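You operate a simulated robot arm through the tools that you are given. There is no shell and no other tool. Be economical: measure what you need, move in short steps, check, and stop when the job is done.

Carry out the task below with a simulated robot arm. There is one attempt and no reset: what you move stays moved.

JOB
Unplug the inlet, couple the black hose, fill the tank to HALF from the standpipe, then shut the standpipe.
Fine: the plug goes into its yellow rest; couple before you open the standpipe; hold the inlet lever down to fill.
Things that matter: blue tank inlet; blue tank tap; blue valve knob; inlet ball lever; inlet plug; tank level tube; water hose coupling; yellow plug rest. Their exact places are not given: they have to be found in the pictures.

Only the result counts: the job must be done as asked and must still hold three seconds after the hand-in. Knocking over, shifting, dropping, spilling or breaking anything else fails it.

ROBOT AND FRAMES
A 7-joint arm with a two-finger parallel gripper on a trunk, on a base that drives. Base frame: it is fixed to the floor where the robot stands at the start and does not move with it; the origin is under the middle of the robot, x ahead of it, y to its left, z up. Lengths are in m, angles in degrees, forces in N, time in s.
With the tool pointing down near the work surface it reaches from about 0.32 to 0.74 m from the robot's upright axis, wherever it stands. Its first joint turns from -115.0 to 115.0 degrees. Places, roughly: blue tank inlet [0.5, -0.1, 0.7]; blue tank tap [1, -0.1, 1]; blue valve knob [-1.6, -0.4, 0.8]; inlet ball lever [0.5, 0.1, 0.6]; tank level tube [1, -0.4, 1.3]; yellow plug rest [0.6, -0.1, 0.7]. Payload 3.91 kg.
The TCP is the grasp point between the finger pads, 0.03 m short of the fingertips. In the tool frame z runs along the fingers and y along their closing line. The gripper opens to 0.11 m. The fingers are 0.02 m wide and 0.01 m thick; the gripper's body (0.048 by 0.112 m) begins 0.055 m behind the TCP.
Orientation is told as [roll, pitch, yaw] about the base's x, y, z axes, in that order, counted from this pose: with the fingers straight down and closing along the base's y, the tool's x points along the base's -x, its y along +y and its z along -z.

CONTROLS
- The arm moves only by the tool play_rows. Its arguments are lists of equal length, an entry for each row: "dp": the shift along the tool's x, y, z in m, a list of three; "dr": the turn, a rotation vector about the tool's x, y, z in degrees, a list of three; "grip": the opening, from 0 (shut) to 1 (fully open). In form: {"dp": [[x, y, z], ...], "dr": [[ax, ay, az], ...], "grip": [grip, ...]}. A call has 1 to 8 rows; each row shifts and turns the commanded pose from where the row before left it, along the tool's axes as they then stand. A row lasts 0.2 s, in which the tool goes at most 0.05 m and 8.6 degrees; a call with a longer step from one row to the next is refused whole, and so is a gripper value outside its range. Where a pose cannot be reached the arm comes as near as it can. A force on the tool above 90 N (or 10 N above the force at the start of the call, whichever is more), or a blocked arm, ends the call early, and 0.2 s more pass. Each finger travels about 0.108 m/s and halts on what it meets, pressing with about 35 N; the grip force reading is that of the motor and also rises with nothing between the fingers. The clock runs only during rows and for 0.2 s after the last one: add rows that do not move to give the fingers time. It gives the time, the measured TCP pose, the force on the tool (base axes), the opening and the grip force at its end, in the units of the frame above (readings bear some noise), with the torque about the TCP (base axes, N m) and any sound that the robot's microphone picked up, and new pictures: "views" is both (left out), scene, wrist or none.
- Cameras (640 x 400 px; columns grow to the right, rows downward): "scene" is now at [0.0156, 0.1441, 1.5253]; the picture's right is [-0.19, -0.98, 0.00], its down [-0.74, 0.14, -0.66] and it looks along [0.65, -0.12, -0.75] (base axes); focal length 295 px, centre (320, 200). "wrist" rides on the gripper at [0.072, 0.017, -0.103] in the tool frame; the picture's right is [-0.23, 0.97, 0.00], its down [-0.76, -0.18, -0.62] and it looks along [-0.61, -0.14, 0.78] (tool axes); focal length 222 px, centre (320, 200).
- lift_body(by): slides the trunk up (or, below 0, down) by that many m; the arm and the scene camera ride with it, the base frame stays. It gives what a move gives, with no picture.
- steer(legs): drives the robot by 1 to 6 legs, each [ahead, turn to the left] in m and degrees, along the robot's own axes; the way and the turn of a leg run together, so that a leg with both is an arc; at most 1.5 m and 180 degrees a leg. The arm and the cameras ride along, it lands a little off, and it stops where it bumps. It gives what a move gives, and a new picture of the scene camera.
- head_to(pan, tilt): turns the head with the scene camera to pan (to the left, within 155 degrees either way) and tilt (down, from -29 to 69), counted from straight ahead of the robot. It gives what a move gives, and a new picture of the scene camera.
- probe_pixels(camera, pixels): for up to 12 pixels [column, row] of the newest picture of that camera ("zoom" is the newest enlarged one), the place [x, y, z] in the base frame of the surface seen there, good to about 0.002 m, but the place of the scene camera against the robot may be out by one fixed shift of up to 0.012 m in any direction. The clock stands still meanwhile.
- zoom(camera, box): a new picture of the part [left, top, right, bottom] of that camera's present view, enlarged. The clock stands still meanwhile.
- finish_job(): hands the job in; it is judged then, once.

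Work in short steps. Measure before you move; look again where a grasp or a placing could have gone wrong, and mend it. You have 80 turns and 260 pictures in all, those below and enlarged ones among them. Open the gripper and draw the arm clear of the work before you hand the job in, unless the task says otherwise; then end with one line.

The tools are called after "Emit:" as name(argument=value, ...) on one line, values as JSON. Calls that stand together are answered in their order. play_rows: Moves the arm, as the interface text tells. Its arguments: {"type":"object","properties":{"dp":{"type":"array","items":{"type":"array","items":{"type":"number"}}},"dr":{"type":"array","items":{"type":"array","items":{"type":"number"}}},"grip":{"type":"array","items":{"type":"number"}},"views":{"type":"string","enum":["both","scene","wrist","none"]}},"required":["dp","dr","grip"]} The other tools are called the same way: lift_body (by) slides the trunk up or down; steer (legs) drives the base; head_to (pan, tilt) turns the head that bears the scene camera; probe_pixels (camera, pixels) gives the place of the surface under pixels of a picture; zoom (camera, box) takes an enlarged picture of a part of a camera's view; finish_job () hands the job in.

At the start:

```text
clock: 0.0
tool_pos: [0.4237, -0.2242, 1.0261]
tcp_rot: [0.0, 0.1, 0.0]
ft_force: [0.2, -0.4, -0.3]
torque: [0.02, 0.01, -0.04]
width: 0.1098
grasp_force: 0.0
trunk travel left (down, up): [-0.65, 0.34]
robot x, y, heading: [0.0008, 0.0019, 0.1]
head pan, tilt: [-10.8, 48.9]
```

scene: 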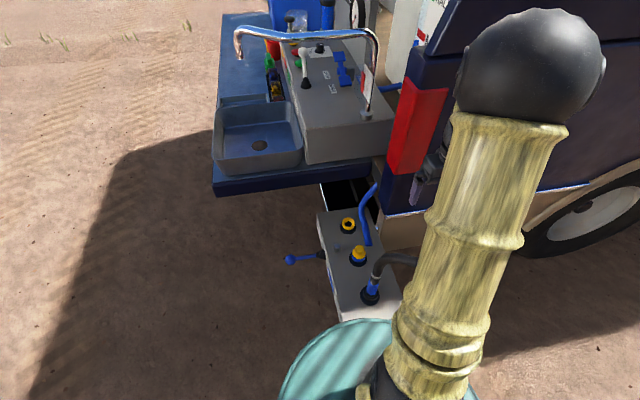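
wrist: 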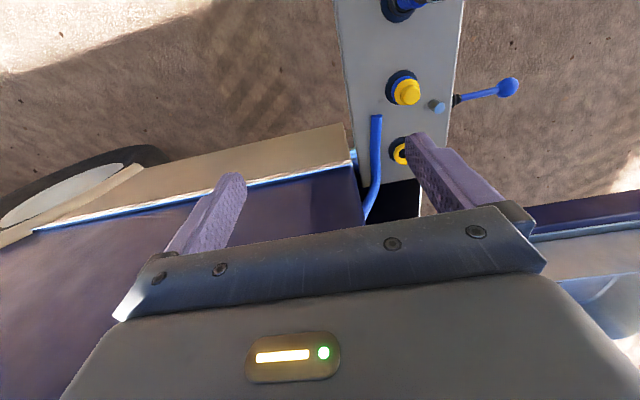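

I see the little panel with a yellow ring (348,225), a yellow plug (358,256), the hose in a holder (372,290) and a blue lever (300,259). I enlarge it and look.

Emit:
zoom(camera="scene", box=[270, 170, 430, 330])

Emit:
zoom(camera="wrist", box=[320, 0, 540, 220])

Emit:
probe_pixels(camera="scene", pixels=[[348, 225], [358, 252], [372, 290], [290, 259], [322, 255], [336, 248], [340, 280], [325, 220], [371, 297], [372, 190]])

```text
2.50 times, centred on (350, 250) of scene
```

zoom: 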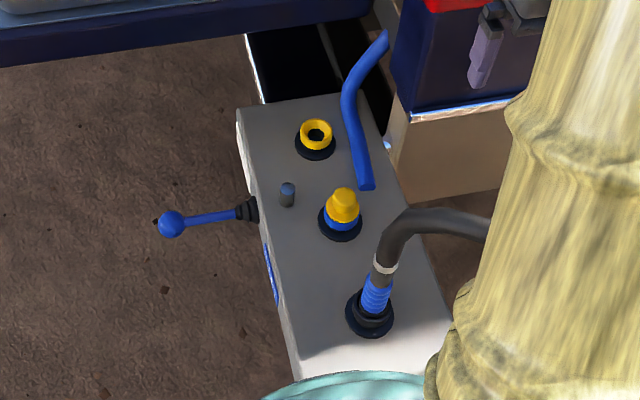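

```text
1.82 times, centred on (430, 110) of wrist
```

zoom: 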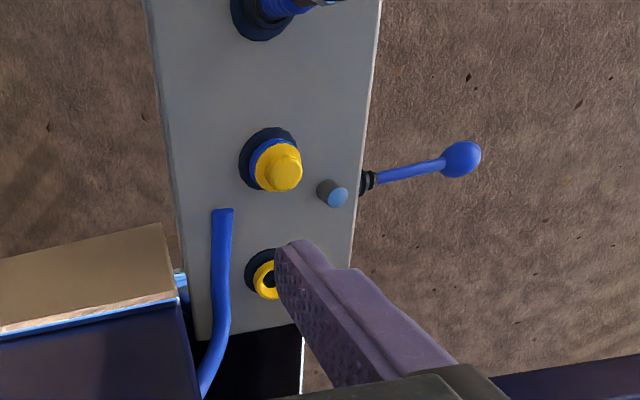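

```text
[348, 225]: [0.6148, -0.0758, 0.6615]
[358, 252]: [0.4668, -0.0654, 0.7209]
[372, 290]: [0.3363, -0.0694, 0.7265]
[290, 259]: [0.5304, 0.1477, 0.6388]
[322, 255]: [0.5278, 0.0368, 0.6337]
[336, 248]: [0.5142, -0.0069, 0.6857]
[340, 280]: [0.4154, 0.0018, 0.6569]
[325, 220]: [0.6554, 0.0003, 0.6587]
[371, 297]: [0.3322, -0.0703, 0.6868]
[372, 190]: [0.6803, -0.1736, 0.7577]
```

The panel top is at z≈0.658. I look around next: the tank and level tube ahead and right, then the standpipe behind.

Emit:
head_to(pan=-20, tilt=15)

Emit:
head_to(pan=-155, tilt=30)

Emit:
head_to(pan=-80, tilt=40)

Emit:
head_to(pan=150, tilt=30)

```text
clock: 1.0
tool_pos: [0.4236, -0.2243, 1.0262]
tcp_rot: [-0.1, 0.1, 0.0]
ft_force: [0.0, 0.7, 0.3]
torque: [0.02, 0.0, 0.02]
width: 0.1098
grasp_force: 0.1
trunk travel left (down, up): [-0.65, 0.34]
robot x, y, heading: [0.0005, -0.0003, -0.0]
head pan, tilt: [-20.0, 15.0]
```

scene: 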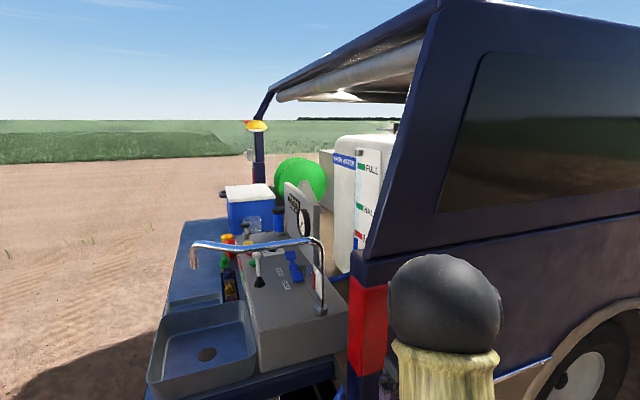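

```text
clock: 3.2
tool_pos: [0.4247, -0.2245, 1.0265]
tcp_rot: [0.1, 0.0, 0.0]
ft_force: [0.3, 0.5, -0.1]
torque: [0.03, -0.01, 0.01]
width: 0.1099
grasp_force: 0.0
trunk travel left (down, up): [-0.65, 0.34]
robot x, y, heading: [-0.0002, -0.0014, -0.2]
head pan, tilt: [-154.7, 30.0]
```

scene: 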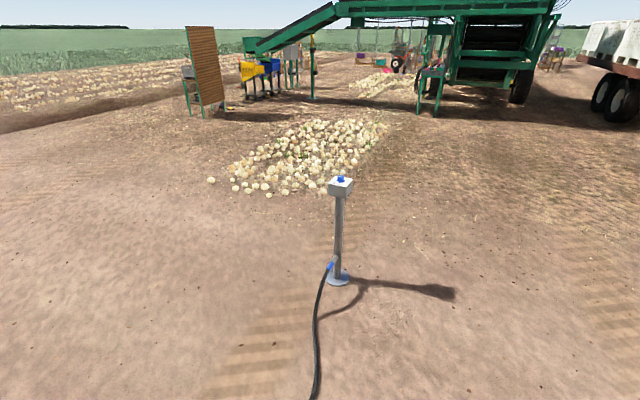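

```text
clock: 4.6
tool_pos: [0.4243, -0.2235, 1.0268]
tcp_rot: [-0.1, 0.0, 0.0]
ft_force: [0.3, 0.2, -0.6]
torque: [0.0, -0.01, 0.03]
width: 0.1098
grasp_force: 0.0
trunk travel left (down, up): [-0.65, 0.34]
robot x, y, heading: [-0.0001, 0.0006, -0.2]
head pan, tilt: [-80.0, 40.0]
```

scene: 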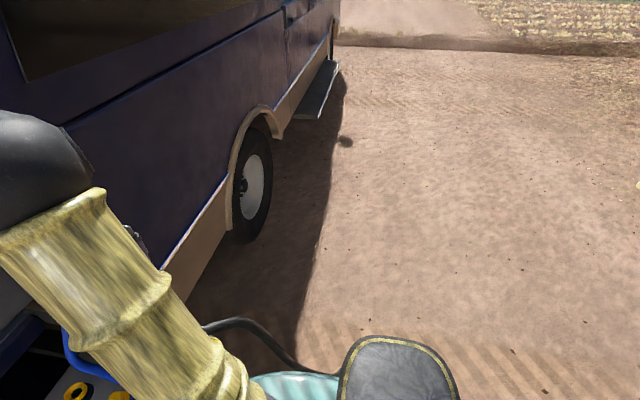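

```text
clock: 7.9
tool_pos: [0.4234, -0.2244, 1.0245]
tcp_rot: [0.0, 0.1, -0.1]
ft_force: [-0.3, 0.3, -0.4]
torque: [-0.03, 0.02, -0.03]
width: 0.11
grasp_force: 0.1
trunk travel left (down, up): [-0.65, 0.34]
robot x, y, heading: [-0.0027, -0.0002, -0.1]
head pan, tilt: [150.0, 30.0]
```

scene: 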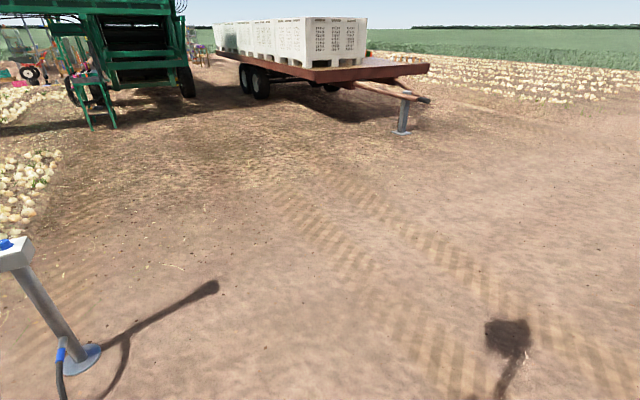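

The standpipe with its blue knob and the hose stand behind me. Next I look at where the hose runs, and at the level tube and tap up close.

Emit:
head_to(pan=-150, tilt=60)

Emit:
head_to(pan=-100, tilt=60)

Emit:
head_to(pan=-20, tilt=20)

Emit:
zoom(camera="scene", box=[240, 90, 420, 290])

Emit:
probe_pixels(camera="scene", pixels=[[295, 235], [360, 145], [360, 185]])

```text
clock: 12.0
tool_pos: [0.4236, -0.2241, 1.0257]
tcp_rot: [0.0, 0.0, 0.0]
ft_force: [1.6, -0.5, -0.2]
torque: [0.01, 0.01, 0.02]
width: 0.1102
grasp_force: 0.2
trunk travel left (down, up): [-0.65, 0.34]
robot x, y, heading: [0.0022, 0.0012, -0.0]
head pan, tilt: [-150.0, 60.0]
```

scene: 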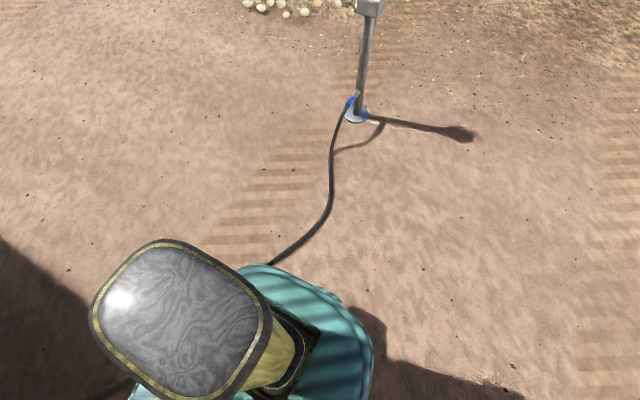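

```text
clock: 13.2
tool_pos: [0.4241, -0.2236, 1.0263]
tcp_rot: [-0.1, -0.1, 0.0]
ft_force: [0.7, -0.6, 0.4]
torque: [0.01, -0.01, 0.0]
width: 0.1102
grasp_force: 0.2
trunk travel left (down, up): [-0.65, 0.34]
robot x, y, heading: [-0.0009, 0.0003, -0.3]
head pan, tilt: [-100.0, 60.0]
```

scene: 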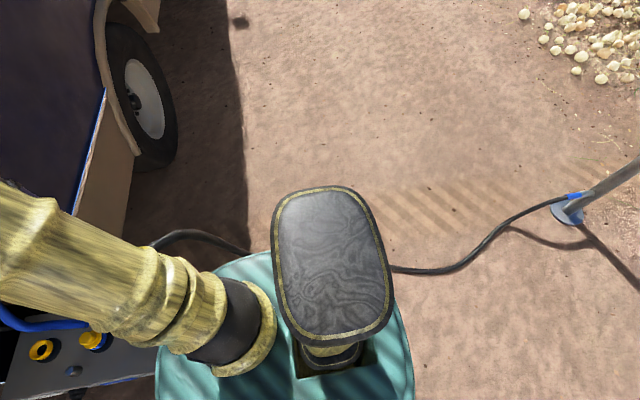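

```text
clock: 14.7
tool_pos: [0.4248, -0.2247, 1.0264]
tcp_rot: [0.0, 0.0, 0.0]
ft_force: [-0.8, -0.4, 0.3]
torque: [0.01, 0.02, 0.01]
width: 0.11
grasp_force: 0.1
trunk travel left (down, up): [-0.65, 0.34]
robot x, y, heading: [-0.0009, -0.0021, -0.1]
head pan, tilt: [-20.0, 20.0]
```

scene: 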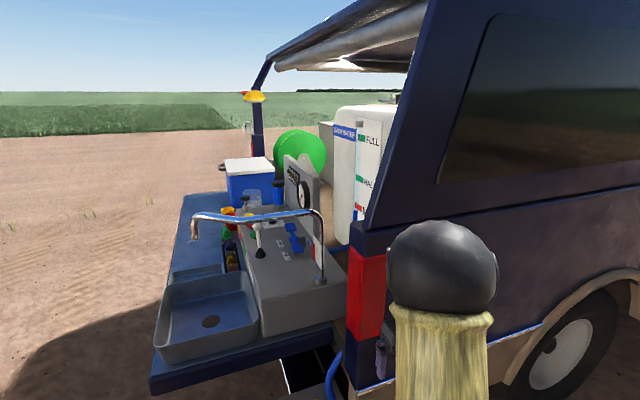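

```text
2.00 times, centred on (330, 190) of scene
```

zoom: 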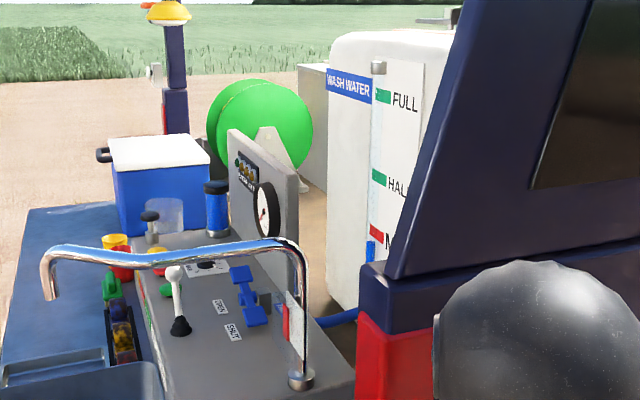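

```text
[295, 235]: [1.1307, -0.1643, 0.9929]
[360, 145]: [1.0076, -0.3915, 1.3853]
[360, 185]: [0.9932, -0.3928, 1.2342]
```

The level is near MIN; HALF is at about z 1.234. I check the blue tap's state against its OPEN/SHUT labels.

Emit:
zoom(camera="scene", box=[255, 210, 335, 270])

Emit:
zoom(camera="scene", box=[320, 110, 400, 230])

Emit:
head_to(pan=-17, tilt=60)

```text
6.67 times, centred on (295, 240) of scene
```

zoom: 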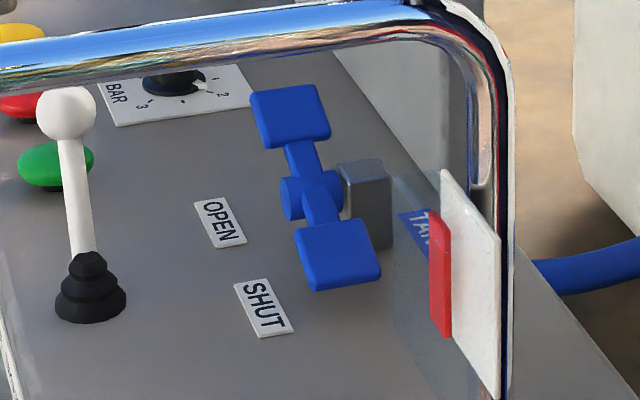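

```text
3.33 times, centred on (360, 170) of scene
```

zoom: 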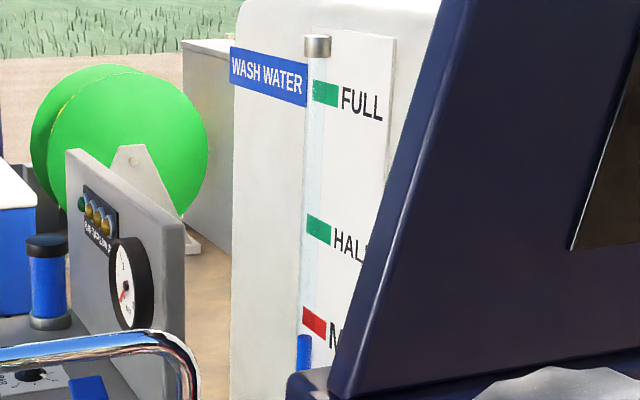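

```text
clock: 15.8
tool_pos: [0.4242, -0.2226, 1.0263]
tcp_rot: [0.0, 0.0, 0.0]
ft_force: [-0.6, 0.4, -0.5]
torque: [0.01, 0.01, 0.03]
width: 0.11
grasp_force: 0.0
trunk travel left (down, up): [-0.65, 0.34]
robot x, y, heading: [-0.0006, 0.0022, -0.0]
head pan, tilt: [-17.0, 60.0]
```

scene: 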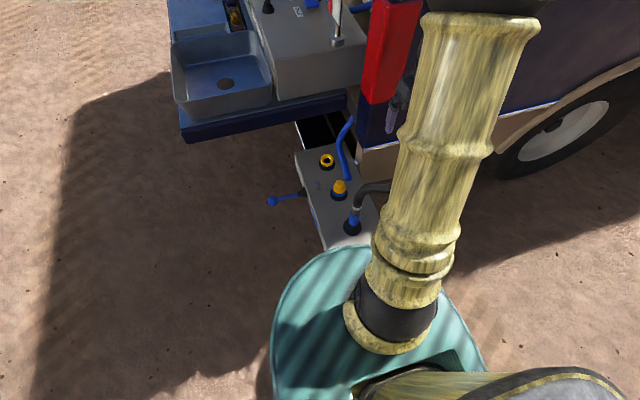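

Before moving, I measure the plug, rest, and lever with the wrist camera from its current pose.

Emit:
zoom(camera="wrist", box=[330, 0, 530, 200])

Emit:
probe_pixels(camera="wrist", pixels=[[408, 93], [398, 80], [397, 157], [436, 106], [510, 87], [480, 93], [458, 99], [390, 100], [399, 10], [376, 130]])

Emit:
probe_pixels(camera="scene", pixels=[[327, 156], [340, 184], [353, 215], [272, 202], [353, 226]])

```text
2.00 times, centred on (430, 100) of wrist
```

zoom: 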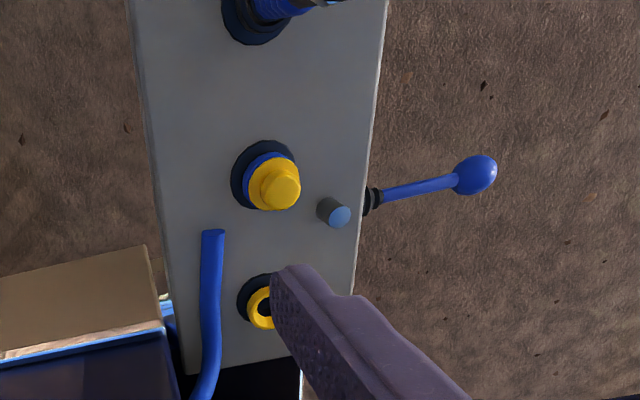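

```text
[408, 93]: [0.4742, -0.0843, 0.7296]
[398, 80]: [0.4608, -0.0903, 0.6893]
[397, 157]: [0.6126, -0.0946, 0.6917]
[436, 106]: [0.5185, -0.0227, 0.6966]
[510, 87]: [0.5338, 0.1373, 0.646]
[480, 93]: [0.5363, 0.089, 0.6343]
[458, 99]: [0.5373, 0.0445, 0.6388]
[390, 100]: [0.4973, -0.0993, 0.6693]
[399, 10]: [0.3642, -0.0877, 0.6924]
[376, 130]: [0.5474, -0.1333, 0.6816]
```

```text
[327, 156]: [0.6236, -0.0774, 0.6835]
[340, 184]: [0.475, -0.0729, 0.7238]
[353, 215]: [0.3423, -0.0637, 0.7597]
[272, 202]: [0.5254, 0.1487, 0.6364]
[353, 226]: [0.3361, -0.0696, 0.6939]
```

Scene-to-base offset is about (+0.008, −0.012, +0.009). The plug top is near (0.476, −0.084, 0.73); I move above it.

Emit:
play_rows(dp=[[-0.009, 0.024, 0.03], [-0.009, 0.024, 0.03], [-0.009, 0.024, 0.03], [-0.009, 0.024, 0.03], [-0.008, 0.022, 0.03], [-0.008, 0.022, 0.03], [0, 0, 0]], dr=[[0, 0, 0], [0, 0, 0], [0, 0, 0], [0, 0, 0], [0, 0, 0], [0, 0, 0], [0, 0, 0]], grip=[1, 1, 1, 1, 1, 1, 1])

```text
clock: 17.4
tool_pos: [0.4768, -0.0834, 0.8457]
tcp_rot: [0.0, 0.0, -0.1]
ft_force: [0.9, 0.4, -0.7]
torque: [0.0, -0.01, -0.01]
width: 0.1101
grasp_force: 0.2
trunk travel left (down, up): [-0.65, 0.34]
robot x, y, heading: [0.0008, 0.0013, 0.1]
head pan, tilt: [-17.0, 60.0]
```

scene: 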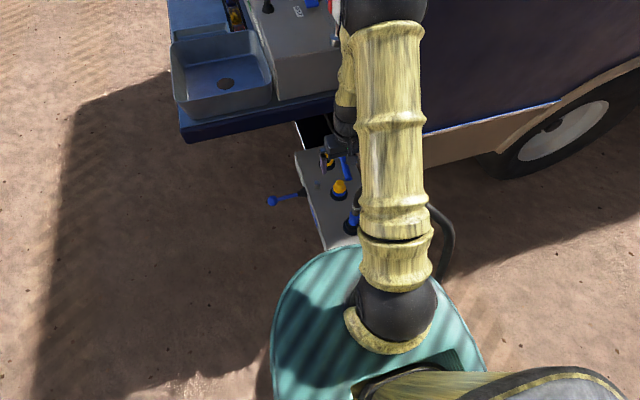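
wrist: 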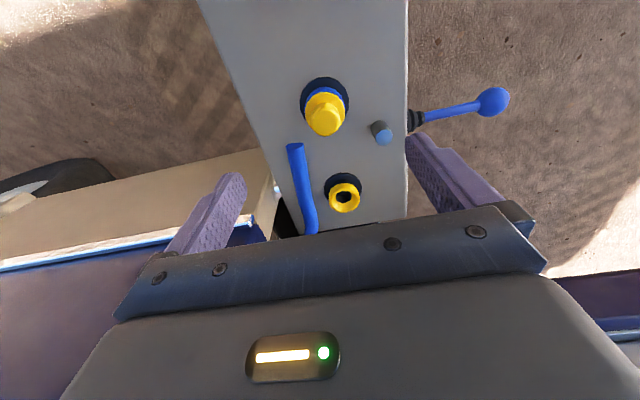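

The plug is clear at (325,115). I measure its top, its flanks, and the rest ring.

Emit:
zoom(camera="wrist", box=[270, 60, 420, 220])

Emit:
probe_pixels(camera="wrist", pixels=[[314, 122], [338, 120], [326, 125], [325, 131], [308, 100], [343, 98], [304, 96], [346, 90], [343, 186], [331, 198], [358, 197], [382, 138]])

```text
2.50 times, centred on (345, 140) of wrist
```

zoom: 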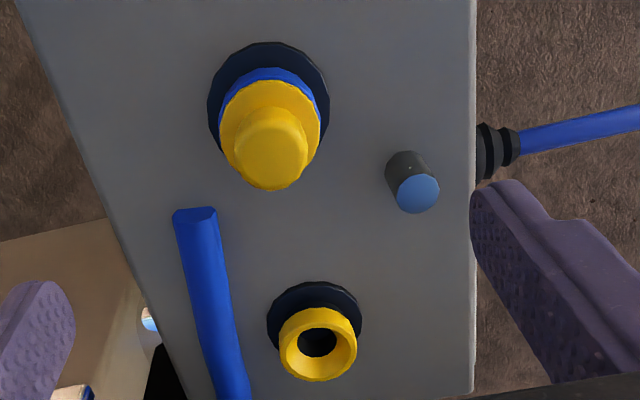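

```text
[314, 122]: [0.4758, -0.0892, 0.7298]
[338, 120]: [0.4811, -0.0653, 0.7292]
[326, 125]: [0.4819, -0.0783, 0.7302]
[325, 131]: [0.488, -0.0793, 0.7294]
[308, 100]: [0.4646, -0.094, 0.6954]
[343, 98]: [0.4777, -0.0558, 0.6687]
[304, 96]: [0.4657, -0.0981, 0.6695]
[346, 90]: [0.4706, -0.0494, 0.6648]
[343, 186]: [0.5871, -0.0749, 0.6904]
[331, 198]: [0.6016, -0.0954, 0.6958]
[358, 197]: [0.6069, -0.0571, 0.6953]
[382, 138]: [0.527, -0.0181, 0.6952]
```

The knob is about 28 mm across at (0.474, −0.077), top 0.730, flange near 0.696; the rest ring is near (0.606, −0.076). I lower around the knob with the tips just above the flange.

Emit:
play_rows(dp=[[0.003, 0.0065, 0.04], [0, 0, 0.04], [0, 0, 0.025], [0, 0, 0.009], [0, 0, 0], [0, 0, 0], [0, 0, 0], [0, 0, 0]], dr=[[0, 0, 0], [0, 0, 0], [0, 0, 0], [0, 0, 0], [0, 0, 0], [0, 0, 0], [0, 0, 0], [0, 0, 0]], grip=[0.7, 0.6, 0.6, 0.6, 0.6, 0, 0, 0])

```text
clock: 19.2
tool_pos: [0.4732, -0.0768, 0.7312]
tcp_rot: [0.0, 0.0, -0.1]
ft_force: [0.2, 0.6, 0.3]
torque: [0.01, 0.01, 0.02]
width: 0.0417
grasp_force: 34.7
trunk travel left (down, up): [-0.65, 0.34]
robot x, y, heading: [0.0041, -0.0007, -0.1]
head pan, tilt: [-17.0, 60.0]
```

scene: 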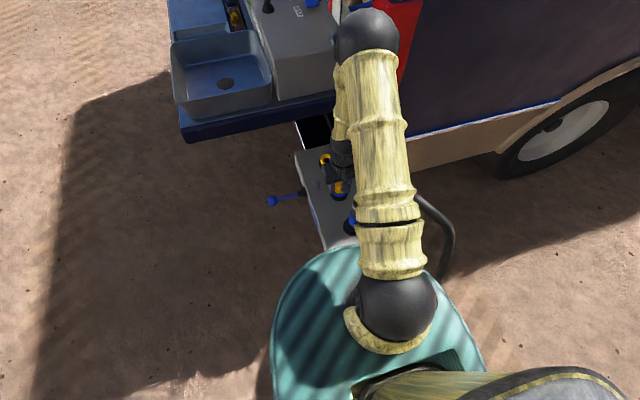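
wrist: 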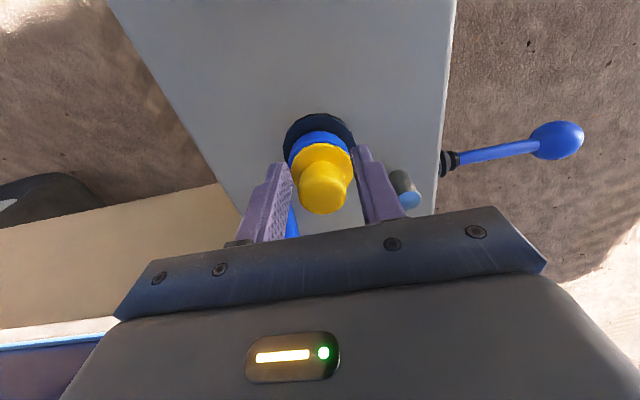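

Width 0.042 means I hold the plug flange. I try a straight pull upward.

Emit:
play_rows(dp=[[0, 0, -0.01], [0, 0, -0.015], [0, 0, -0.02], [0, 0, -0.02]], dr=[[0, 0, 0], [0, 0, 0], [0, 0, 0], [0, 0, 0]], grip=[0, 0, 0, 0], views="wrist")

```text
clock: 20.2
tool_pos: [0.4728, -0.078, 0.798]
tcp_rot: [0.0, 0.0, 0.0]
ft_force: [-0.2, 0.2, 0.0]
torque: [-0.01, 0.0, -0.02]
width: 0.0419
grasp_force: 34.9
trunk travel left (down, up): [-0.65, 0.34]
robot x, y, heading: [0.0004, -0.0035, -0.2]
head pan, tilt: [-17.0, 60.0]
```

wrist: 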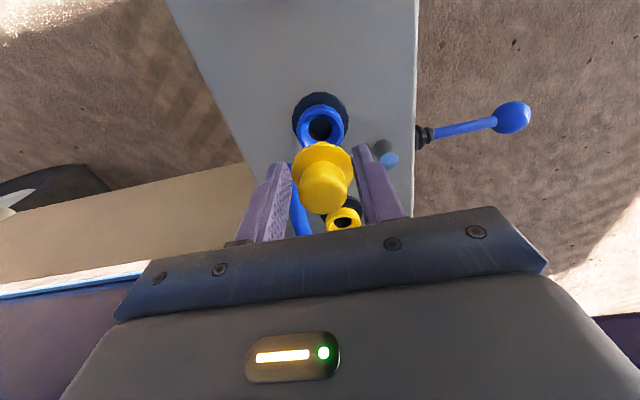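

The plug is out. I measure the inlet rim and the rest ring for their relative offset.

Emit:
zoom(camera="wrist", box=[270, 80, 390, 240])

Emit:
probe_pixels(camera="wrist", pixels=[[299, 125], [343, 123], [320, 107], [328, 219], [360, 218], [343, 209], [344, 231]])

```text
2.50 times, centred on (330, 160) of wrist
```

zoom: 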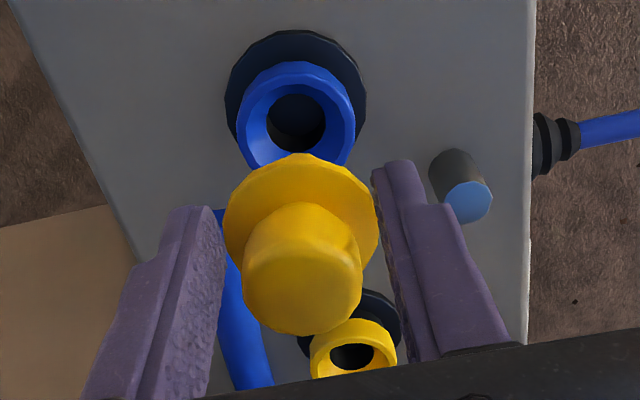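

```text
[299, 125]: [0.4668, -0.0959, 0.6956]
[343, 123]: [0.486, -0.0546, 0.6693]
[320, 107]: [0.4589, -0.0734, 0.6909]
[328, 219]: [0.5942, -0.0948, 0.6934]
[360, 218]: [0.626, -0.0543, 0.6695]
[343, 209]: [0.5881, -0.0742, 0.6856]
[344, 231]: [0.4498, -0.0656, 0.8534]
```

Rest is offset from the inlet by ≈0.132 m in x. I check clearance to the vehicle's nearest edges before moving over.

Emit:
probe_pixels(camera="scene", pixels=[[186, 143], [270, 120], [330, 105], [376, 100], [400, 60], [318, 75], [440, 140]])

```text
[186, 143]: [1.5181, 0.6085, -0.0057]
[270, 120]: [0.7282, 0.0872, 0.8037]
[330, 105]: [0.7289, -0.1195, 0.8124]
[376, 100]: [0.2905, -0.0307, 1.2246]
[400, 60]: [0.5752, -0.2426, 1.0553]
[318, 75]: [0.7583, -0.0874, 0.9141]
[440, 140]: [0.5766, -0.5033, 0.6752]
```

Tailgate edge is at x≈0.737, so there is 0.13 m of clearance. I carry the plug over the rest at z≈0.80, then lower partway.

Emit:
play_rows(dp=[[-0.044, 0.001, 0], [-0.044, 0, 0], [-0.044, 0, 0], [0, 0, 0.02], [0, 0, 0.015], [0, 0, 0]], dr=[[0, 0, 0], [0, 0, 0], [0, 0, 0], [0, 0, 0], [0, 0, 0], [0, 0, 0]], grip=[0, 0, 0, 0, 0, 0])

```text
clock: 21.6
tool_pos: [0.6045, -0.0779, 0.761]
tcp_rot: [0.1, 0.1, 0.0]
ft_force: [-0.1, -0.6, 0.7]
torque: [0.02, 0.02, 0.0]
width: 0.0419
grasp_force: 34.9
trunk travel left (down, up): [-0.65, 0.34]
robot x, y, heading: [-0.0013, -0.0037, -0.1]
head pan, tilt: [-17.0, 60.0]
```

scene: 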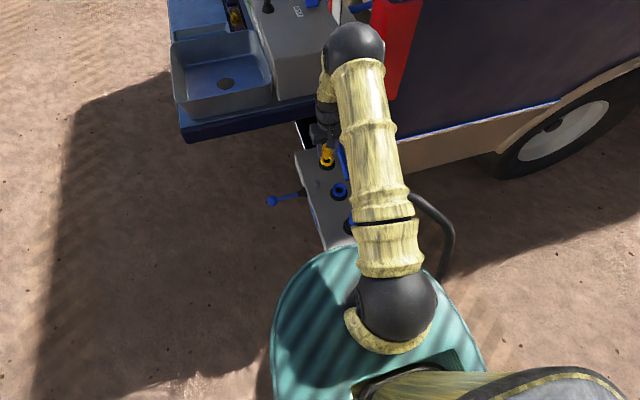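
wrist: 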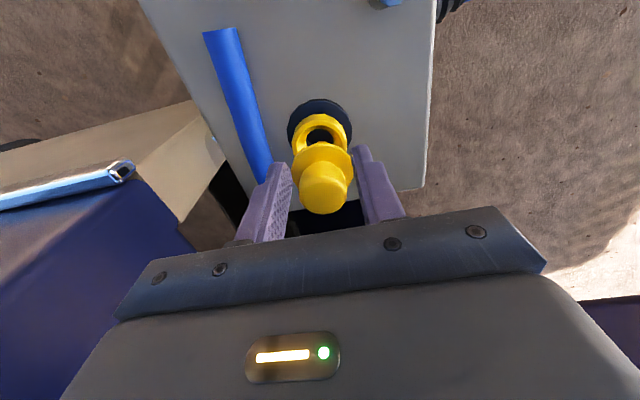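

Emit:
zoom(camera="wrist", box=[270, 80, 380, 220])

Emit:
probe_pixels(camera="wrist", pixels=[[294, 132], [342, 131], [319, 116], [305, 136], [332, 136]])

```text
2.86 times, centred on (325, 150) of wrist
```

zoom: 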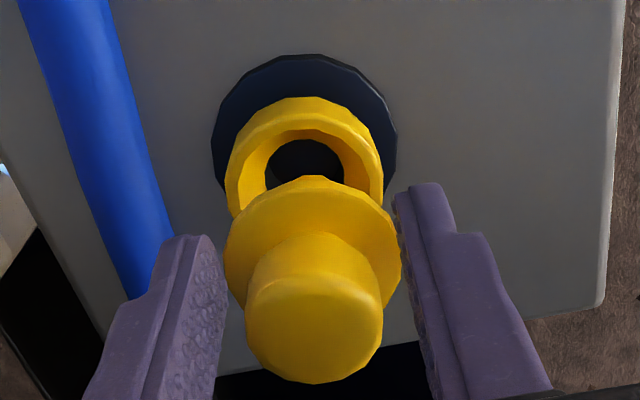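

```text
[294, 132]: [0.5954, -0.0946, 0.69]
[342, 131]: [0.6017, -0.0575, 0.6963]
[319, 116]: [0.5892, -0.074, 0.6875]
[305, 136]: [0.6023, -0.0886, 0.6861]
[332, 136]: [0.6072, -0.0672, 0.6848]
```

Ring centre lies at (0.606, −0.076), in line with the plug. I lower gently and watch the force.

Emit:
play_rows(dp=[[-0.001, 0.0015, 0.01], [0, 0, 0.008], [0, 0, 0.006], [0, 0, 0.005], [0, 0, 0]], dr=[[0, 0, 0], [0, 0, 0], [0, 0, 0], [0, 0, 0], [0, 0, 0]], grip=[0, 0, 0, 0, 0], views="wrist")

```text
clock: 22.8
tool_pos: [0.6044, -0.0762, 0.7325]
tcp_rot: [0.0, 0.1, -0.1]
ft_force: [-12.2, -8.9, 1.1]
torque: [-0.41, 0.55, -0.08]
width: 0.0416
grasp_force: 34.9
trunk travel left (down, up): [-0.65, 0.34]
robot x, y, heading: [-0.0006, 0.0038, -0.0]
head pan, tilt: [-17.0, 60.0]
```

wrist: 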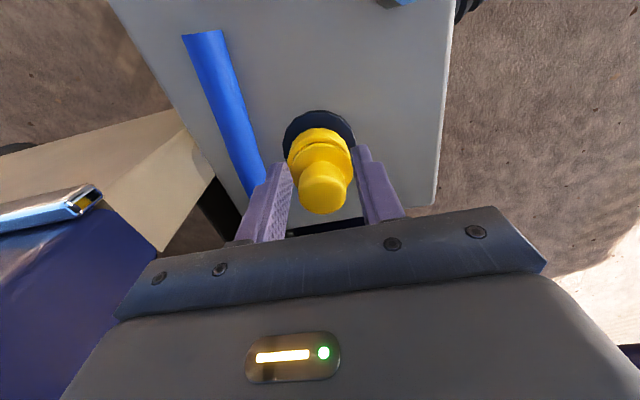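

The plug is in the ring with some side force. I relax sideways and press a little down.

Emit:
play_rows(dp=[[0.0015, -0.0012, 0], [0, 0, 0.003], [0, 0, 0.003], [0, 0, 0]], dr=[[0, 0, 0], [0, 0, 0], [0, 0, 0], [0, 0, 0]], grip=[0, 0, 0, 0], views="wrist")

Emit:
zoom(camera="wrist", box=[270, 80, 380, 220])

```text
clock: 23.8
tool_pos: [0.605, -0.0769, 0.7295]
tcp_rot: [0.0, -0.4, 0.1]
ft_force: [-5.3, -6.1, 23.6]
torque: [-0.24, 0.0, -0.04]
width: 0.042
grasp_force: 34.8
trunk travel left (down, up): [-0.65, 0.34]
robot x, y, heading: [-0.0014, 0.0015, 0.1]
head pan, tilt: [-17.0, 60.0]
```

wrist: 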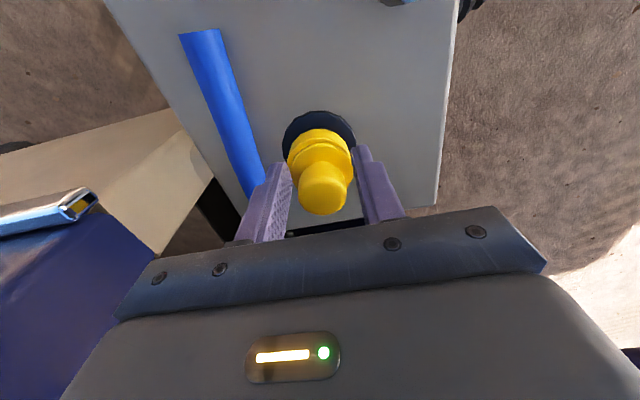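

```text
2.86 times, centred on (325, 150) of wrist
```

zoom: 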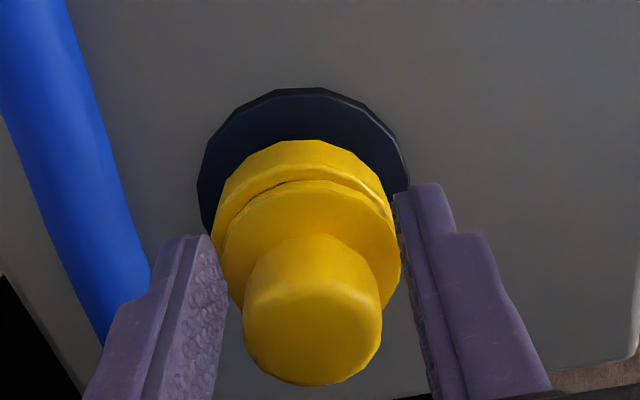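

Seated with 24 N contact. I release, rise and look.

Emit:
play_rows(dp=[[0, 0, -0.004], [0, 0, 0], [0, 0, -0.03], [0.02, 0, -0.035], [0.045, 0, 0], [0.045, 0, 0], [0.03, 0, 0], [0, 0, 0]], dr=[[0, 0, 0], [0, 0, 0], [0, 0, 0], [0, 0, 0], [0, 0, 0], [0, 0, 0], [0, 0, 0], [0, 0, 0]], grip=[0.6, 0.6, 0.6, 0.6, 0.6, 0.6, 0.6, 0.6])

Emit:
zoom(camera="wrist", box=[270, 60, 420, 220])

```text
clock: 25.6
tool_pos: [0.4627, -0.0763, 0.7967]
tcp_rot: [0.0, 0.0, 0.0]
ft_force: [0.1, 0.6, -0.3]
torque: [0.03, 0.05, -0.02]
width: 0.0662
grasp_force: 0.0
trunk travel left (down, up): [-0.65, 0.34]
robot x, y, heading: [0.0012, -0.0021, -0.1]
head pan, tilt: [-17.0, 60.0]
```

scene: 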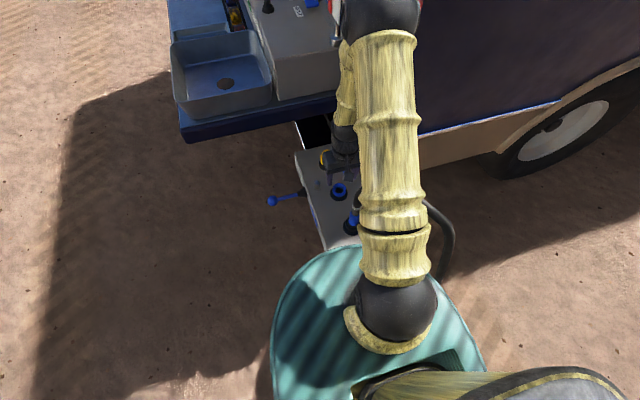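
wrist: 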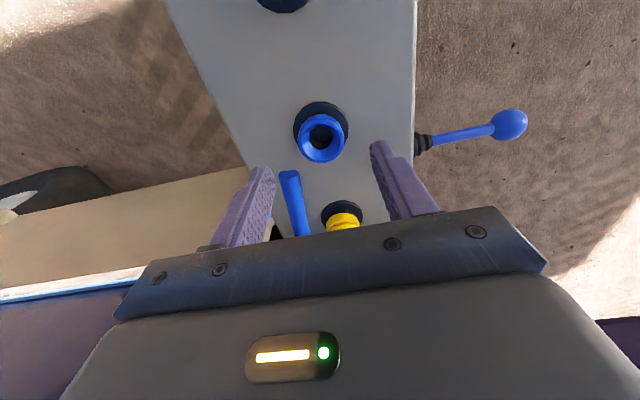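

```text
2.50 times, centred on (345, 140) of wrist
```

zoom: 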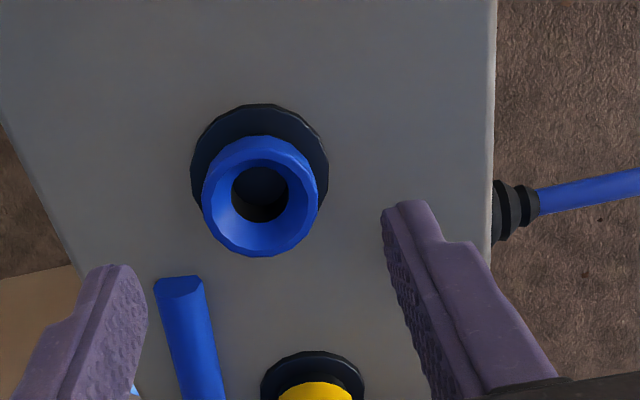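

The inlet is open and visible. I measure its rim precisely.

Emit:
probe_pixels(camera="wrist", pixels=[[299, 137], [343, 137], [320, 117], [321, 160], [300, 143], [342, 143], [344, 215]])

Emit:
head_to(pan=-10, tilt=69)

Emit:
zoom(camera="scene", box=[230, 60, 430, 260])

```text
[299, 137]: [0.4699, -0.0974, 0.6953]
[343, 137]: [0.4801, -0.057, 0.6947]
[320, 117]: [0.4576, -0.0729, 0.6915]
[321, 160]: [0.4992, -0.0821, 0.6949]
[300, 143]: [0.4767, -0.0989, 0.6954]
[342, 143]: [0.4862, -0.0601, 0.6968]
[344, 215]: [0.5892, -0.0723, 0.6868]
```

```text
clock: 26.3
tool_pos: [0.464, -0.0759, 0.7974]
tcp_rot: [0.0, 0.0, 0.0]
ft_force: [0.0, 0.0, 0.5]
torque: [0.0, -0.02, 0.03]
width: 0.0661
grasp_force: 0.0
trunk travel left (down, up): [-0.65, 0.34]
robot x, y, heading: [-0.0005, 0.0018, 0.1]
head pan, tilt: [-10.0, 68.8]
```

scene: 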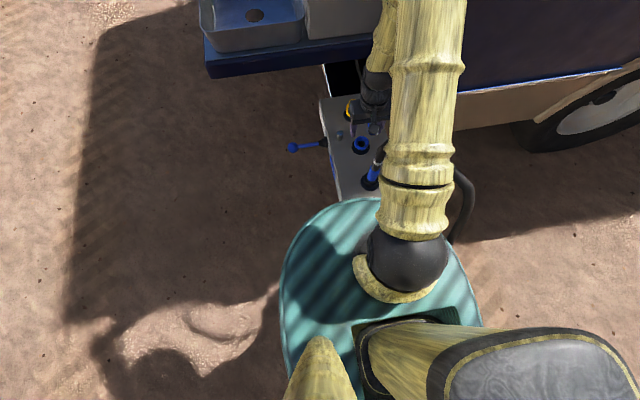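

```text
2.00 times, centred on (330, 160) of scene
```

zoom: 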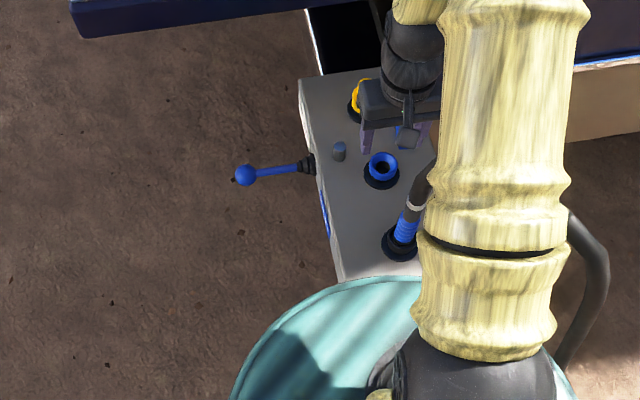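

Inlet centre: (0.4775, −0.077), rim 0.695. Next I raise the arm and start yawing so that the fingers close along x and the camera looks toward −y, to inspect the hose coupling.

Emit:
play_rows(dp=[[0, 0.015, -0.045], [0, 0.03, -0.035], [0, 0.03, -0.035], [0, 0.03, -0.035], [0, 0, 0], [0, 0, 0], [0, 0, 0], [0, 0, 0]], dr=[[0, 0, 0], [0, 0, 0], [0, 0, 8], [0, 0, 8], [0, 0, 8], [0, 0, 8], [0, 0, 8], [0, 0, 8]], grip=[1, 1, 1, 1, 1, 1, 1, 1], views="none")

Emit:
play_rows(dp=[[0, 0, 0], [0, 0, 0], [0, 0, 0], [0, 0, 0], [0, 0, 0], [0, 0, 0]], dr=[[0, 0, 8], [0, 0, 8], [0, 0, 8], [0, 0, 8], [0, 0, 8], [0, 0, 2]], grip=[1, 1, 1, 1, 1, 1])

```text
clock: 28.1
tool_pos: [0.4679, 0.0293, 0.9469]
tcp_rot: [0.0, -0.1, -48.1]
ft_force: [-0.3, 0.1, 0.7]
torque: [-0.02, 0.03, 0.01]
width: 0.1097
grasp_force: 0.2
trunk travel left (down, up): [-0.65, 0.34]
robot x, y, heading: [0.0006, 0.002, 0.1]
head pan, tilt: [-10.0, 68.8]
```

```text
clock: 29.5
tool_pos: [0.4688, 0.0275, 0.9452]
tcp_rot: [-0.1, -0.1, -90.3]
ft_force: [-0.2, -0.4, 0.6]
torque: [0.01, -0.02, 0.01]
width: 0.1101
grasp_force: 0.1
trunk travel left (down, up): [-0.65, 0.34]
robot x, y, heading: [-0.0001, -0.0015, 0.0]
head pan, tilt: [-10.0, 68.8]
```

scene: 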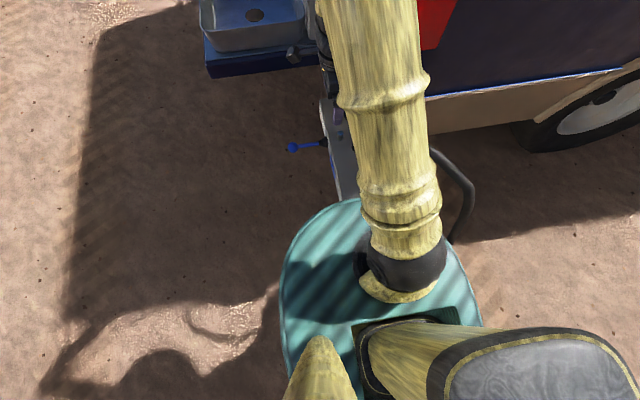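
wrist: 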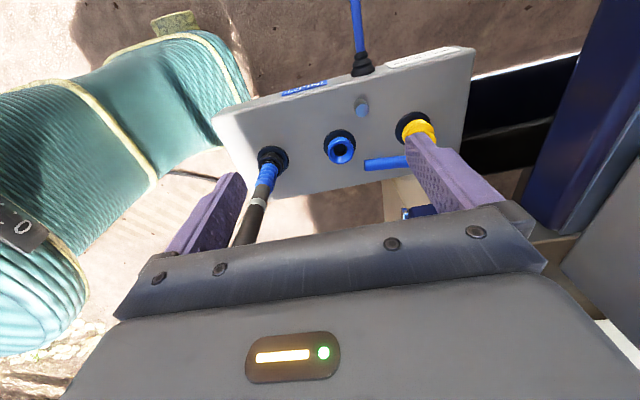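

The wrist camera now sees the coupling at (265,175) with the hose running away to −y. I enlarge and measure it.

Emit:
zoom(camera="wrist", box=[210, 60, 470, 250])

Emit:
probe_pixels(camera="wrist", pixels=[[266, 170], [261, 182], [257, 195], [252, 212], [246, 232], [273, 158], [340, 150], [215, 125], [361, 70], [358, 45]])

Emit:
probe_pixels(camera="scene", pixels=[[440, 155], [455, 172], [467, 195], [460, 225], [452, 240]])

```text
2.11 times, centred on (340, 155) of wrist
```

zoom: 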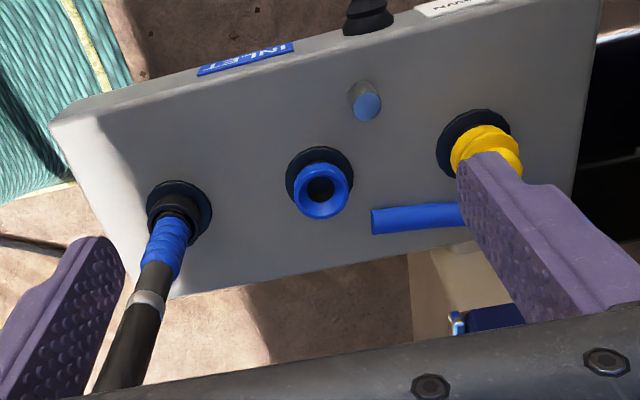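

```text
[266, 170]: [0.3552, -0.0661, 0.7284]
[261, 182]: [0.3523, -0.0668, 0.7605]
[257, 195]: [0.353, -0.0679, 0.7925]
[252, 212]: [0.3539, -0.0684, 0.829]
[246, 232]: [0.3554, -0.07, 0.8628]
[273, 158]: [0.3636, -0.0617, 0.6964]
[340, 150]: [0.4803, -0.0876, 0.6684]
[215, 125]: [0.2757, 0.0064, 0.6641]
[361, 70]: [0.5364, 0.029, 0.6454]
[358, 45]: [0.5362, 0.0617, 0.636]
```

```text
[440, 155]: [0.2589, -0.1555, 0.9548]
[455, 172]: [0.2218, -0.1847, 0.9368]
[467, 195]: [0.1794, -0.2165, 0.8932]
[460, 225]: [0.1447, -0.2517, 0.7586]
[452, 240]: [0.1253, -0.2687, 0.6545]
```

The coupling stands upright at about (0.353, −0.078), z 0.69–0.76, and the hose rises straight above it, so it must be taken from the side. I plan to stand at (0, 0.38) facing −45°; first I check the base outline and where the hose lies.

Emit:
probe_pixels(camera="scene", pixels=[[285, 280], [300, 235], [330, 208], [350, 201], [290, 330], [470, 300], [462, 260], [310, 170]])

Emit:
head_to(pan=-120, tilt=69)

Emit:
probe_pixels(camera="scene", pixels=[[150, 300], [320, 100], [200, 150], [400, 100]])

```text
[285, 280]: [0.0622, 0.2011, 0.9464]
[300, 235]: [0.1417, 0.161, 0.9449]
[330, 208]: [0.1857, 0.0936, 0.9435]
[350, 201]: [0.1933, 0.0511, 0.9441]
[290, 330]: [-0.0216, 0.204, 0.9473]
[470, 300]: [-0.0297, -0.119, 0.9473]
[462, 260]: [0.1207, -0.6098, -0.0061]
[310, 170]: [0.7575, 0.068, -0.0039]
```

```text
clock: 31.4
tool_pos: [0.4681, 0.0295, 0.9456]
tcp_rot: [0.0, 0.0, -90.1]
ft_force: [0.0, -0.4, 0.1]
torque: [0.03, -0.03, -0.01]
width: 0.1103
grasp_force: 0.0
trunk travel left (down, up): [-0.65, 0.34]
robot x, y, heading: [0.0059, 0.0006, 0.1]
head pan, tilt: [-120.0, 68.8]
```

scene: 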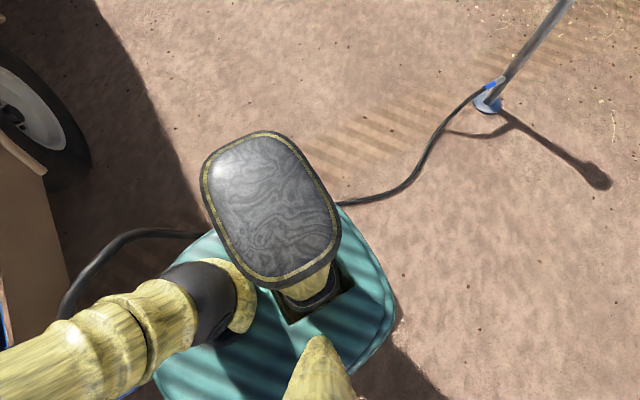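

```text
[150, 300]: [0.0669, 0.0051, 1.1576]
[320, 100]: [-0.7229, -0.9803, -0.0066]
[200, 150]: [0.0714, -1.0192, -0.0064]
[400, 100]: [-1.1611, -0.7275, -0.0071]
```

I locate the hose's path along the ground.

Emit:
probe_pixels(camera="scene", pixels=[[80, 285], [100, 258], [130, 236], [165, 233], [195, 235], [345, 203], [380, 195], [415, 172], [440, 130], [488, 90], [487, 103]])

```text
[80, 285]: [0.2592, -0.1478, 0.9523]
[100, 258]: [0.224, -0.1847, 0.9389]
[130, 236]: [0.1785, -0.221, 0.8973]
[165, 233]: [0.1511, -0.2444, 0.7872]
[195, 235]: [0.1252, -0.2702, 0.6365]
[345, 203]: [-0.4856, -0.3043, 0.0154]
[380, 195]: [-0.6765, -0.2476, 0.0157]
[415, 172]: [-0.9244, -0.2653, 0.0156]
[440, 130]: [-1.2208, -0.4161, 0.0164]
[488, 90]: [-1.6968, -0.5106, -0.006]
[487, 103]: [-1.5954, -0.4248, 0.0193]
```

The hose lies to the right of and behind the robot, so moving left is clear. I turn left, drive 0.38 m, and turn to face −45°.

Emit:
steer(legs=[[0, 90], [0.383, 0], [0, -135]])

Emit:
head_to(pan=0, tilt=45)

```text
clock: 43.2
tool_pos: [0.3497, 0.0704, 0.9455]
tcp_rot: [0.0, 0.0, -135.5]
ft_force: [-0.2, 0.5, 0.2]
torque: [0.02, 0.0, -0.01]
width: 0.11
grasp_force: 0.0
trunk travel left (down, up): [-0.65, 0.34]
robot x, y, heading: [0.0016, 0.3849, -45.2]
head pan, tilt: [-120.0, 68.8]
```

scene: 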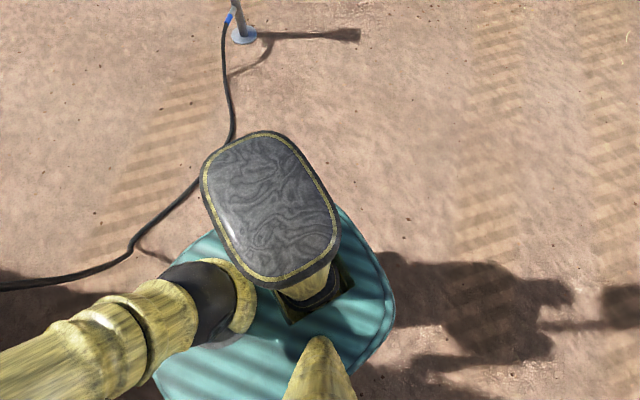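

```text
clock: 45.2
tool_pos: [0.3511, 0.0703, 0.9458]
tcp_rot: [0.0, 0.0, -135.5]
ft_force: [-0.3, 0.6, 0.2]
torque: [0.02, 0.03, 0.0]
width: 0.11
grasp_force: 0.0
trunk travel left (down, up): [-0.65, 0.34]
robot x, y, heading: [0.002, 0.3835, -45.6]
head pan, tilt: [0.0, 45.0]
```

scene: 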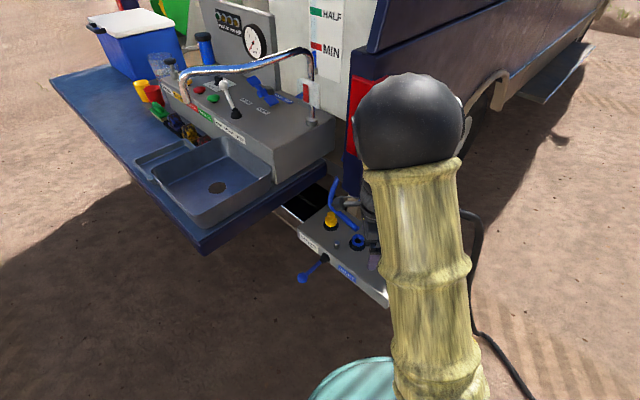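

The view shows the panel well. I will approach the coupling from this side with the tool pitched to about 40° below horizontal: first yaw back to −48°, then pitch.

Emit:
play_rows(dp=[[0, 0, 0], [0, 0, 0], [0, 0, 0], [0, 0, 0], [0, 0, 0], [0, 0, 0], [0, 0, 0], [0, 0, 0]], dr=[[0, 0, -8.5], [0, 0, -8.5], [0, 0, -8.5], [0, 0, -8.5], [0, 0, -8.5], [0, 0, -8.5], [0, 0, -8.5], [0, 0, -8.5]], grip=[1, 1, 1, 1, 1, 1, 1, 1], views="none")

Emit:
play_rows(dp=[[0, 0, 0], [0, 0, 0], [0, 0, 0], [0, 0, 0], [0, 0, 0], [0, 0, 0], [0, 0, 0], [0, 0, 0]], dr=[[0, 0, -8.5], [0, 0, -11], [0, -8.4, 0], [0, -8.4, 0], [0, -8.4, 0], [0, -8.4, 0], [0, -8.4, 0], [0, -8, 0]], grip=[1, 1, 1, 1, 1, 1, 1, 1])

```text
clock: 47.0
tool_pos: [0.3506, 0.0694, 0.946]
tcp_rot: [-0.1, 0.1, -67.4]
ft_force: [0.1, -0.5, -0.9]
torque: [0.01, -0.01, 0.06]
width: 0.1102
grasp_force: 0.1
trunk travel left (down, up): [-0.65, 0.34]
robot x, y, heading: [0.0026, 0.384, -45.8]
head pan, tilt: [0.0, 45.0]
```

```text
refused: row 2 steps farther than a row can; nothing moved
```

The second call exceeded a row's turn limit; I resend it with smaller turns.

Emit:
play_rows(dp=[[0, 0, 0], [0, 0, 0], [0, 0, 0], [0, 0, 0], [0, 0, 0], [0, 0, 0], [0, 0, 0], [0, 0, 0]], dr=[[0, 0, -8.5], [0, 0, -8.5], [0, 0, -2.4], [0, -8.5, 0], [0, -8.5, 0], [0, -8.5, 0], [0, -8.5, 0], [0, -8.5, 0]], grip=[1, 1, 1, 1, 1, 1, 1, 1])

```text
clock: 48.8
tool_pos: [0.3564, 0.0659, 0.9454]
tcp_rot: [-0.2, -42.4, -48.2]
ft_force: [-0.7, -0.3, -1.1]
torque: [0.03, -0.03, -0.03]
width: 0.1099
grasp_force: 0.1
out of reach, approached as far as the arm can: row 8
trunk travel left (down, up): [-0.65, 0.34]
robot x, y, heading: [0.0009, 0.386, -45.5]
head pan, tilt: [0.0, 45.0]
```

scene: 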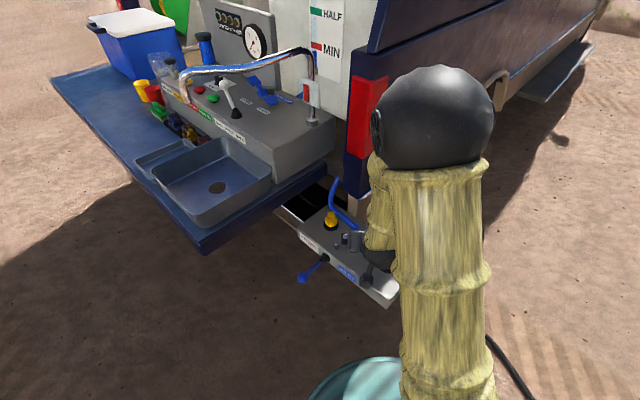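
wrist: 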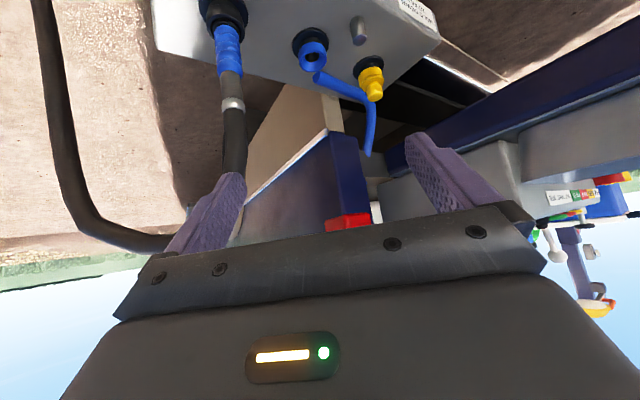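

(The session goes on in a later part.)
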